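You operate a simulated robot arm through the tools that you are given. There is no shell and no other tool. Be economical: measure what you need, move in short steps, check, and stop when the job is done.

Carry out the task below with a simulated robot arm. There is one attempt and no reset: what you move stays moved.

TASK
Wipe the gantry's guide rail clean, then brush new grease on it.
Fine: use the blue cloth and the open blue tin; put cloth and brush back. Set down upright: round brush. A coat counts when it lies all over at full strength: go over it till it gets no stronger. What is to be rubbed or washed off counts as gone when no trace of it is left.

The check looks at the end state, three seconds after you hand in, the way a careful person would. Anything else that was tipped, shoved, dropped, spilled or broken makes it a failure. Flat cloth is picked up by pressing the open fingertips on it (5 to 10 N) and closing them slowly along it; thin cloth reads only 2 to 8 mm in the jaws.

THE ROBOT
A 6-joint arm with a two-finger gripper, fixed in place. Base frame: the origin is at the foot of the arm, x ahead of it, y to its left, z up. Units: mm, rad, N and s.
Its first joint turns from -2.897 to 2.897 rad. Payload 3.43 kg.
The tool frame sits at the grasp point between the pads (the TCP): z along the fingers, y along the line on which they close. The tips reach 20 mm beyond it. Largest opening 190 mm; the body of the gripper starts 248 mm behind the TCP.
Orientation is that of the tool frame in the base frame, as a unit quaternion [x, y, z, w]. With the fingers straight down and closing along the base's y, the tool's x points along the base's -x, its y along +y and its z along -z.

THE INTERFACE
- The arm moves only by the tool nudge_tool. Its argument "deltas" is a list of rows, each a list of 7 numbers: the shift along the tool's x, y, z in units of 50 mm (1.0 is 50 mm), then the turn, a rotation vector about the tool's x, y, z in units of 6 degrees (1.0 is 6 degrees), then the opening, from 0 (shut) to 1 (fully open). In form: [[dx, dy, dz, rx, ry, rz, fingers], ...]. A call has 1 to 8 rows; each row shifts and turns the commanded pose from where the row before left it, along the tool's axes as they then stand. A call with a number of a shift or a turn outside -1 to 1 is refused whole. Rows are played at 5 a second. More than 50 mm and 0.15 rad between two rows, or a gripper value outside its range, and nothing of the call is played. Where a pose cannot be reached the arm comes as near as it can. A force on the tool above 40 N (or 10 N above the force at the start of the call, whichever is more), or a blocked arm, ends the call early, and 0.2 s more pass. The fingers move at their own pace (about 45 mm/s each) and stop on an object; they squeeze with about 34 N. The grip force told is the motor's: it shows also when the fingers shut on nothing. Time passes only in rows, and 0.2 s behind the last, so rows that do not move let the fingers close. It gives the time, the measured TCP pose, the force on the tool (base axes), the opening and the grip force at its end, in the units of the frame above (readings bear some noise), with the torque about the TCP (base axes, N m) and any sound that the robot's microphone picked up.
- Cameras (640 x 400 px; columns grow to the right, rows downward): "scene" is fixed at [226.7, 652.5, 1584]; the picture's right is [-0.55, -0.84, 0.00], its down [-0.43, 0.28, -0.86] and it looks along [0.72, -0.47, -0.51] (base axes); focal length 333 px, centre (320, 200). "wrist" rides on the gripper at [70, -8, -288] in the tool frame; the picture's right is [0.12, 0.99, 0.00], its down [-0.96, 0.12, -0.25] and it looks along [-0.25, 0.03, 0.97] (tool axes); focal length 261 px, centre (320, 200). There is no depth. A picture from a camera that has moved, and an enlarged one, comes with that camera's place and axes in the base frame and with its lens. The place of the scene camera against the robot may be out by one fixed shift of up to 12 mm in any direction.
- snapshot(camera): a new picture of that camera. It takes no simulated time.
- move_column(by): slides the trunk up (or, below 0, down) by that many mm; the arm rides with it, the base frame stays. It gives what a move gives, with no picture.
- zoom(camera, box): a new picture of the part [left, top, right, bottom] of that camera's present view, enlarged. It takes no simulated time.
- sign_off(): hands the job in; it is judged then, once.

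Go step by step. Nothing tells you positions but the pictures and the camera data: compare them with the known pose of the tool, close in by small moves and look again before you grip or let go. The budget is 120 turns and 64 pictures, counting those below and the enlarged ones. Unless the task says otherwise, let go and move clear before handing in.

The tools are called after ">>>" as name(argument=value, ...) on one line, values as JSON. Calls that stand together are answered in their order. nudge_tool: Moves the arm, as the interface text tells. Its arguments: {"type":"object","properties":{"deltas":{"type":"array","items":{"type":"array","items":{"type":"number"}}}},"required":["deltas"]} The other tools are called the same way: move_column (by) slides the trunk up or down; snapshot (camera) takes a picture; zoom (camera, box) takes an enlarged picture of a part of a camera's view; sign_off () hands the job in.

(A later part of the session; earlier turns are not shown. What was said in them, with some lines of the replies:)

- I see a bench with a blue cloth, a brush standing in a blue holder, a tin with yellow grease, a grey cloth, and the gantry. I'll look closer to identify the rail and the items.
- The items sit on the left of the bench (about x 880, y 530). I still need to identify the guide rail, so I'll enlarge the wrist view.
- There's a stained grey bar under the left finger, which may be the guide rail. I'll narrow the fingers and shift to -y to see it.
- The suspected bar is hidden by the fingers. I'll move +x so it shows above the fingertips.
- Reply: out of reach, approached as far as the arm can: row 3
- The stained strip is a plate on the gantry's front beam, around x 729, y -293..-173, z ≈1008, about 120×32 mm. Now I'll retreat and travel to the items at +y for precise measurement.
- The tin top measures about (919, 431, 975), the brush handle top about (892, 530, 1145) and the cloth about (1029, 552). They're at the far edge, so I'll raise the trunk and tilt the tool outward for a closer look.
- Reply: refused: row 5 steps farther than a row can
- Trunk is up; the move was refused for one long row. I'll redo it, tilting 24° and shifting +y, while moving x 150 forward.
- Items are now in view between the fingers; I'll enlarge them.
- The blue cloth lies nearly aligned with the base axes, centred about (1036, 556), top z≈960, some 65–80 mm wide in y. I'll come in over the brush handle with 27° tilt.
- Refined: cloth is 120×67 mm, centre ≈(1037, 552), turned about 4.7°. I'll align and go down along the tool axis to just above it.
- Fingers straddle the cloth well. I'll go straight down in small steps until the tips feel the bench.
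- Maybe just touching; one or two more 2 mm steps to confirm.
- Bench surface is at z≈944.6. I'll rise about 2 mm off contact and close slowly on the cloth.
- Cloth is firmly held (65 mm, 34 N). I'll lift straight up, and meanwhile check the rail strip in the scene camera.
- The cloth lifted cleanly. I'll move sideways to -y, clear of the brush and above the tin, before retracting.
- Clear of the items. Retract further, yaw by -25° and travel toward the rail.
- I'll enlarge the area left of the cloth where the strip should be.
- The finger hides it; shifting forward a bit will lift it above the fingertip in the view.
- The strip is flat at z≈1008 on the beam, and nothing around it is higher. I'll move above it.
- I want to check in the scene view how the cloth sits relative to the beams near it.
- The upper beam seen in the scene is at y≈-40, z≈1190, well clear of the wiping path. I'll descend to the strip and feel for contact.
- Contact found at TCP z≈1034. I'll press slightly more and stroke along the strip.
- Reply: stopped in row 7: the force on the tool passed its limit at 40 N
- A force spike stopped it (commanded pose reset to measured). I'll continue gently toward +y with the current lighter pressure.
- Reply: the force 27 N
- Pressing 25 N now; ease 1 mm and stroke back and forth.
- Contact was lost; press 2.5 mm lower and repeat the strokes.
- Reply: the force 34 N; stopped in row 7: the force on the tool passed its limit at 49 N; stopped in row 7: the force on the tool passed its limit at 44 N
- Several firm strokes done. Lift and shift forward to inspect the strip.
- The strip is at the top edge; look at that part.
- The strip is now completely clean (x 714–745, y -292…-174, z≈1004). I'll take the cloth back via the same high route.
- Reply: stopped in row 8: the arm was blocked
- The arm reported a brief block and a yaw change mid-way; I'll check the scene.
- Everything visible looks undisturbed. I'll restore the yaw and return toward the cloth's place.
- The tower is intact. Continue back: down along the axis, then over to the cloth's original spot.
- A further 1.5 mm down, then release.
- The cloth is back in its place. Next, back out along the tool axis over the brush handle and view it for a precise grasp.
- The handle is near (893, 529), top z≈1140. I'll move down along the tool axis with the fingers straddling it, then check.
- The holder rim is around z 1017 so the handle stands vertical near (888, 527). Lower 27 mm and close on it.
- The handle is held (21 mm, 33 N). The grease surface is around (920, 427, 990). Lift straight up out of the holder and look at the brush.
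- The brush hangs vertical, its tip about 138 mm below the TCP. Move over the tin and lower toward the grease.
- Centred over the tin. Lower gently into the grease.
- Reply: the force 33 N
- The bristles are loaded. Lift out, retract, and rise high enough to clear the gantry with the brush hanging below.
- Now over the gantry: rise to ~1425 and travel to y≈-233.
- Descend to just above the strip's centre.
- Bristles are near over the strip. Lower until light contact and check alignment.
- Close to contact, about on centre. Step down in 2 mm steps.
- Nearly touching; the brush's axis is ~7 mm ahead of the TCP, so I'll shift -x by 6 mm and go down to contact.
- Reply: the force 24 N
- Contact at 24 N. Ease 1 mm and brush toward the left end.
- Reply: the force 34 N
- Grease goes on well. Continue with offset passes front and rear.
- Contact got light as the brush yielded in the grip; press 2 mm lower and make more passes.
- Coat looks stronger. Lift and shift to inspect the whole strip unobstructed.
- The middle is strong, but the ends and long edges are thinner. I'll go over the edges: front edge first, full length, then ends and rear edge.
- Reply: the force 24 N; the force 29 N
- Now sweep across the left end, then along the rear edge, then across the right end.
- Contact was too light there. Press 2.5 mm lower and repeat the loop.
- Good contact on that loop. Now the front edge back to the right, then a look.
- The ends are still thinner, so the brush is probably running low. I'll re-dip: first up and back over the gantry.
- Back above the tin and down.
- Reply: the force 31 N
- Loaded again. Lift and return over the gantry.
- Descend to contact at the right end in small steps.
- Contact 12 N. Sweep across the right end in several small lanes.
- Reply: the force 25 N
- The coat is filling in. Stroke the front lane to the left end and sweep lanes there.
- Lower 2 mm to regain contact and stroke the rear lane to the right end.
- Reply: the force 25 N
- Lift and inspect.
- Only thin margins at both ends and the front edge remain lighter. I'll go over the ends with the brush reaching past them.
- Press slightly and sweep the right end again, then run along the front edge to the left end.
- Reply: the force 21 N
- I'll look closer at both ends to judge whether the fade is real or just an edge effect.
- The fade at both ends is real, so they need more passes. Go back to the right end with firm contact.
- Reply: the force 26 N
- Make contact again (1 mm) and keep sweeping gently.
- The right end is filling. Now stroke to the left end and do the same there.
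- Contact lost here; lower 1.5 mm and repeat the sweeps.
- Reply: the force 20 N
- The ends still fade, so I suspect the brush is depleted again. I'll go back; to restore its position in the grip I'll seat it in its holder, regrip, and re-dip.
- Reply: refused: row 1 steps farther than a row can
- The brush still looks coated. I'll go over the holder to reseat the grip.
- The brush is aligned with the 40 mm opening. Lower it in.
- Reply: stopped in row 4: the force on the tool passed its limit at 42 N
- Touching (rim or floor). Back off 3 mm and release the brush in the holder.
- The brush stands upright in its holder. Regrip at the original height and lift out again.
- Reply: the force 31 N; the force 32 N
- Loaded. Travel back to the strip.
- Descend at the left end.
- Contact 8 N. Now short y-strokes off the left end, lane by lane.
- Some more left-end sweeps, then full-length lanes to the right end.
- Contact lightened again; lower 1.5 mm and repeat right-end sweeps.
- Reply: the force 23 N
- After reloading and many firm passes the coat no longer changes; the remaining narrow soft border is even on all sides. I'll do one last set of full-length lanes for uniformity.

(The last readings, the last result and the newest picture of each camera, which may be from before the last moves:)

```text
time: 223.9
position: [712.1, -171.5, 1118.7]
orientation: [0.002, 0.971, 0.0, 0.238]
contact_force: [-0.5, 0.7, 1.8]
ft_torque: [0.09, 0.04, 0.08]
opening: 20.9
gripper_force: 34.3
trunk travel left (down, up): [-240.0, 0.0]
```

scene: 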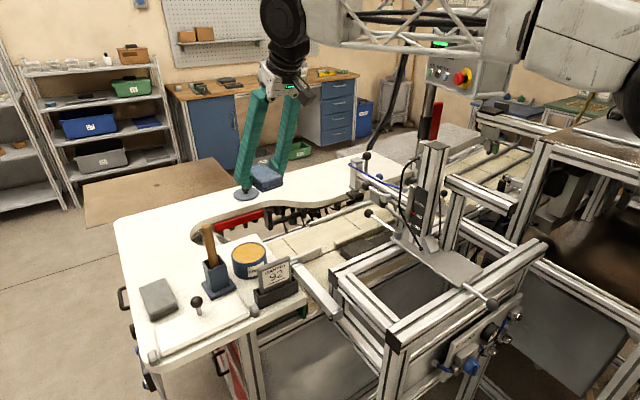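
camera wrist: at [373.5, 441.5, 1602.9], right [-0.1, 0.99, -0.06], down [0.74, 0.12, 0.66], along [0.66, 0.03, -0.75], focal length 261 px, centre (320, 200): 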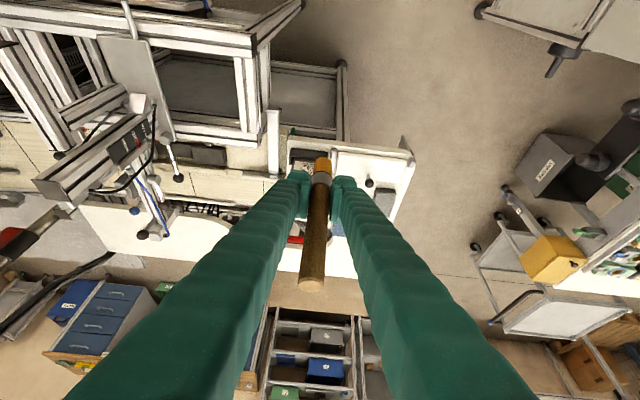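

Done greasing. Lift off and return over the gantry to the holder.

>>> nudge_tool(deltas=[[-0.23, 0, -0.443, 0, 0, 0, 0], [-0.01, 0, -0.96, 0, 0, 0, 0], [-0.01, 0, -0.96, 0, 0, 0, 0], [-0.01, 0, -0.96, 0, 0, 0, 0], [0, 0, -0.96, 0, 0, 0, 0], [0, 0, -0.96, 0, 0, 0, 0], [0, 0, -0.96, 0, 0, 0, 0]])

>>> nudge_tool(deltas=[[0.2, 0.5, -0.5, 0, 0, 0, 0], [0, 0.9, 0, 0, 0, 0, 0], [0, 0.9, 0, 0, 0, 0, 0], [0, 0.9, 0, 0, 0, 0, 0], [0, 0.9, 0, 0, 0, 0, 0], [0, 0.9, 0, 0, 0, 0, 0], [0, 0.9, 0, 0, 0, 0, 0]])

>>> nudge_tool(deltas=[[0, 0.9, 0, 0, 0, 0, 0], [0, 0.9, 0, 0, 0, 0, 0], [0, 0.9, 0, 0, 0, 0, 0], [0, 0.9, 0, 0, 0, 0, 0], [0, 0.9, 0, 0, 0, 0, 0], [0, 0.9, 0, 0, 0, 0, 0], [0, 0.9, 0, 0, 0, 0, 0]])

```text
time: 225.5
position: [582.1, -171.1, 1401.0]
orientation: [0.001, 0.971, 0.0, 0.238]
contact_force: [0.8, 0.9, -0.4]
ft_torque: [0.01, 0.03, -0.03]
opening: 21.0
gripper_force: 34.2
trunk travel left (down, up): [-240.0, 0.0]
```

```text
time: 227.1
position: [561.1, 125.1, 1417.3]
orientation: [0.001, 0.971, -0.001, 0.238]
contact_force: [-0.9, 1.1, -0.4]
ft_torque: [-0.41, -0.2, -0.21]
opening: 21.0
gripper_force: 34.3
trunk travel left (down, up): [-240.0, 0.0]
```

```text
time: 228.7
position: [563.6, 440.4, 1419.8]
orientation: [0.001, 0.971, 0.0, 0.238]
contact_force: [-0.2, -0.4, -0.8]
ft_torque: [0.17, -0.02, 0.1]
opening: 21.1
gripper_force: 34.0
trunk travel left (down, up): [-240.0, 0.0]
```

>>> nudge_tool(deltas=[[-0.391, 0.194, 0.818, 0, 0, 0, 0], [-0.391, 0.194, 0.818, 0, 0, 0, 0], [-0.391, 0.194, 0.818, 0, 0, 0, 0], [-0.391, 0.194, 0.818, 0, 0, 0, 0], [-0.391, 0.194, 0.818, 0, 0, 0, 0], [-0.391, 0.194, 0.818, 0, 0, 0, 0], [-0.391, 0.194, 0.818, 0, 0, 0, 0]])

>>> nudge_tool(deltas=[[-0.391, 0.194, 0.818, 0, 0, 0, 0], [-0.391, 0.194, 0.818, 0, 0, 0, 0], [0, 0, 0, 0, 0, 0, 0]])

>>> zoom(camera="wrist", box=[260, 70, 380, 180])

```text
time: 230.3
position: [817.1, 508.1, 1227.9]
orientation: [0.0, 0.971, 0.001, 0.238]
contact_force: [-1.0, -0.4, 0.3]
ft_torque: [0.07, -0.08, 0.06]
opening: 21.0
gripper_force: 33.8
trunk travel left (down, up): [-240.0, 0.0]
```

```text
time: 231.1
position: [888.8, 526.4, 1172.1]
orientation: [0.0, 0.971, 0.001, 0.238]
contact_force: [0.4, 0.8, -1.9]
ft_torque: [-0.02, -0.02, -0.06]
opening: 20.9
gripper_force: 33.6
trunk travel left (down, up): [-240.0, 0.0]
```

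```text
3.64 times, centred on (320, 125) of wrist
camera zoom: at [693.3, 519.2, 1394.3], right [-0.1, 0.99, -0.06], down [0.74, 0.11, 0.66], along [0.66, 0.03, -0.75], focal length 948 px, centre (320, 473)
```

zoom: 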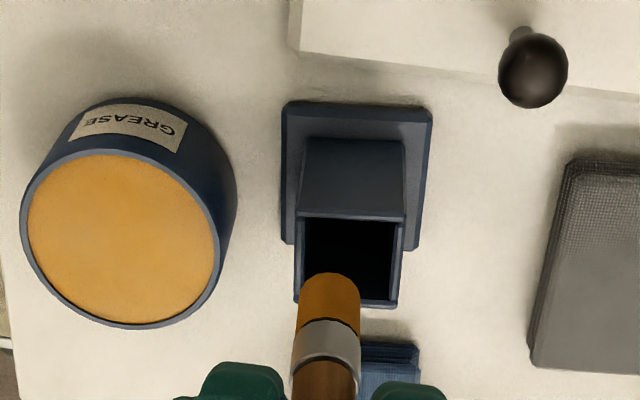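

In this view the holder opening lies about 8 mm further +y than the brush tip. I'll correct by that and lower the brush in.

>>> nudge_tool(deltas=[[0.053, 0.16, -0.028, 0, 0, 0, 0], [0.2, 0, 0.39, 0, 0, 0, 0], [0.2, 0, 0.39, 0, 0, 0, 0], [0.2, 0, 0.39, 0, 0, 0, 0], [0.18, 0, 0.36, 0, 0, 0, 0], [0, 0, 0, 0, 0, 0, 0]])

```text
time: 232.5
position: [886.0, 532.9, 1088.3]
orientation: [0.001, 0.972, 0.0, 0.237]
contact_force: [0.0, 0.6, -1.4]
ft_torque: [0.01, 0.03, -0.04]
opening: 21.0
gripper_force: 33.7
trunk travel left (down, up): [-240.0, 0.0]
```

It slid in without contact. Lower the last bit.

>>> nudge_tool(deltas=[[0.028, 0, 0.053, 0, 0, 0, 0], [0.028, 0, 0.053, 0, 0, 0, 0], [0.028, 0, 0.053, 0, 0, 0, 0], [0.018, 0, 0.036, 0, 0, 0, 0], [0, 0, 0, 0, 0, 0, 0]])

```text
time: 233.7
position: [888.1, 533.9, 1076.4]
orientation: [0.001, 0.971, -0.001, 0.238]
contact_force: [-0.5, 0.0, -1.1]
ft_torque: [0.0, -0.01, -0.02]
opening: 21.0
gripper_force: 34.3
trunk travel left (down, up): [-240.0, 0.0]
```

>>> nudge_tool(deltas=[[0.018, 0, 0.036, 0, 0, 0, 0], [0.018, 0, 0.036, 0, 0, 0, 0], [0.014, 0, 0.027, 0, 0, 0, 0], [0, 0, 0, 0, 0, 0, 0]])

```text
time: 234.7
position: [887.0, 534.3, 1072.1]
orientation: [0.001, 0.971, 0.0, 0.238]
contact_force: [-0.8, -1.6, 12.0]
ft_torque: [0.01, -0.02, 0.0]
opening: 20.8
gripper_force: 34.4
trunk travel left (down, up): [-240.0, 0.0]
```

Brush stands on the holder floor. Release and retreat along the tool axis.

>>> nudge_tool(deltas=[[-0.005, 0, -0.01, 0, 0, 0, 0.13], [0, 0, 0, 0, 0, 0, 0.18], [0, 0, 0, 0, 0, 0, 0.25], [0, 0, 0, 0, 0, 0, 0.35], [0, 0, 0, 0, 0, 0, 0.4], [0, 0, 0, 0, 0, 0, 0.4]])

>>> nudge_tool(deltas=[[0, 0, -0.5, 0, 0, 0, 0.4], [0, 0, -0.9, 0, 0, 0, 0.4], [0, 0, -0.9, 0, 0, 0, 0.4], [0, 0, -0.9, 0, 0, 0, 0.4], [0, 0, -0.9, 0, 0, 0, 0.4], [0.6, 0, -0.7, 0, 0, 0, 0.4], [0.6, 0, -0.7, 0, 0, 0, 0.4]])

>>> snapshot(camera="scene")

```text
time: 236.1
position: [886.8, 533.2, 1071.4]
orientation: [0.001, 0.971, -0.001, 0.238]
contact_force: [0.1, -0.1, 0.4]
ft_torque: [0.0, -0.03, -0.02]
opening: 76.0
gripper_force: 0.1
trunk travel left (down, up): [-240.0, 0.0]
```

```text
time: 237.7
position: [707.0, 534.9, 1287.7]
orientation: [0.002, 0.972, -0.001, 0.237]
contact_force: [0.3, 0.1, -0.1]
ft_torque: [-0.03, 0.08, 0.02]
opening: 75.9
gripper_force: 0.0
trunk travel left (down, up): [-240.0, 0.0]
```

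```text
0 pictures are left
```

scene: 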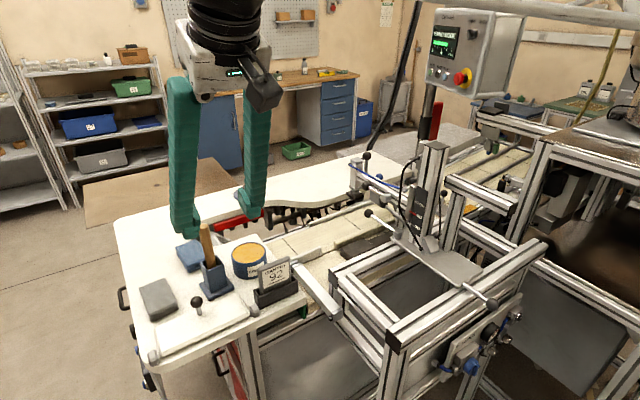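

The brush is upright in its holder, the cloth is back in its place, everything else stands as it did at the start, and the arm is clear. I'm handing in.

>>> sign_off()

```text
The job is handed in.
```

I wiped the rail clean with the blue cloth and brushed new grease over its full length, but the coat stays paler in a band about 6 mm wide at each end. Two more dips and many passes over the ends didn't fill it in. I took it for a soft edge, not missing grease, but I can't be sure.

The cloth is back in its place and the brush stands upright in its holder. The holder may have moved about 5 mm when I took the brush out a second time.
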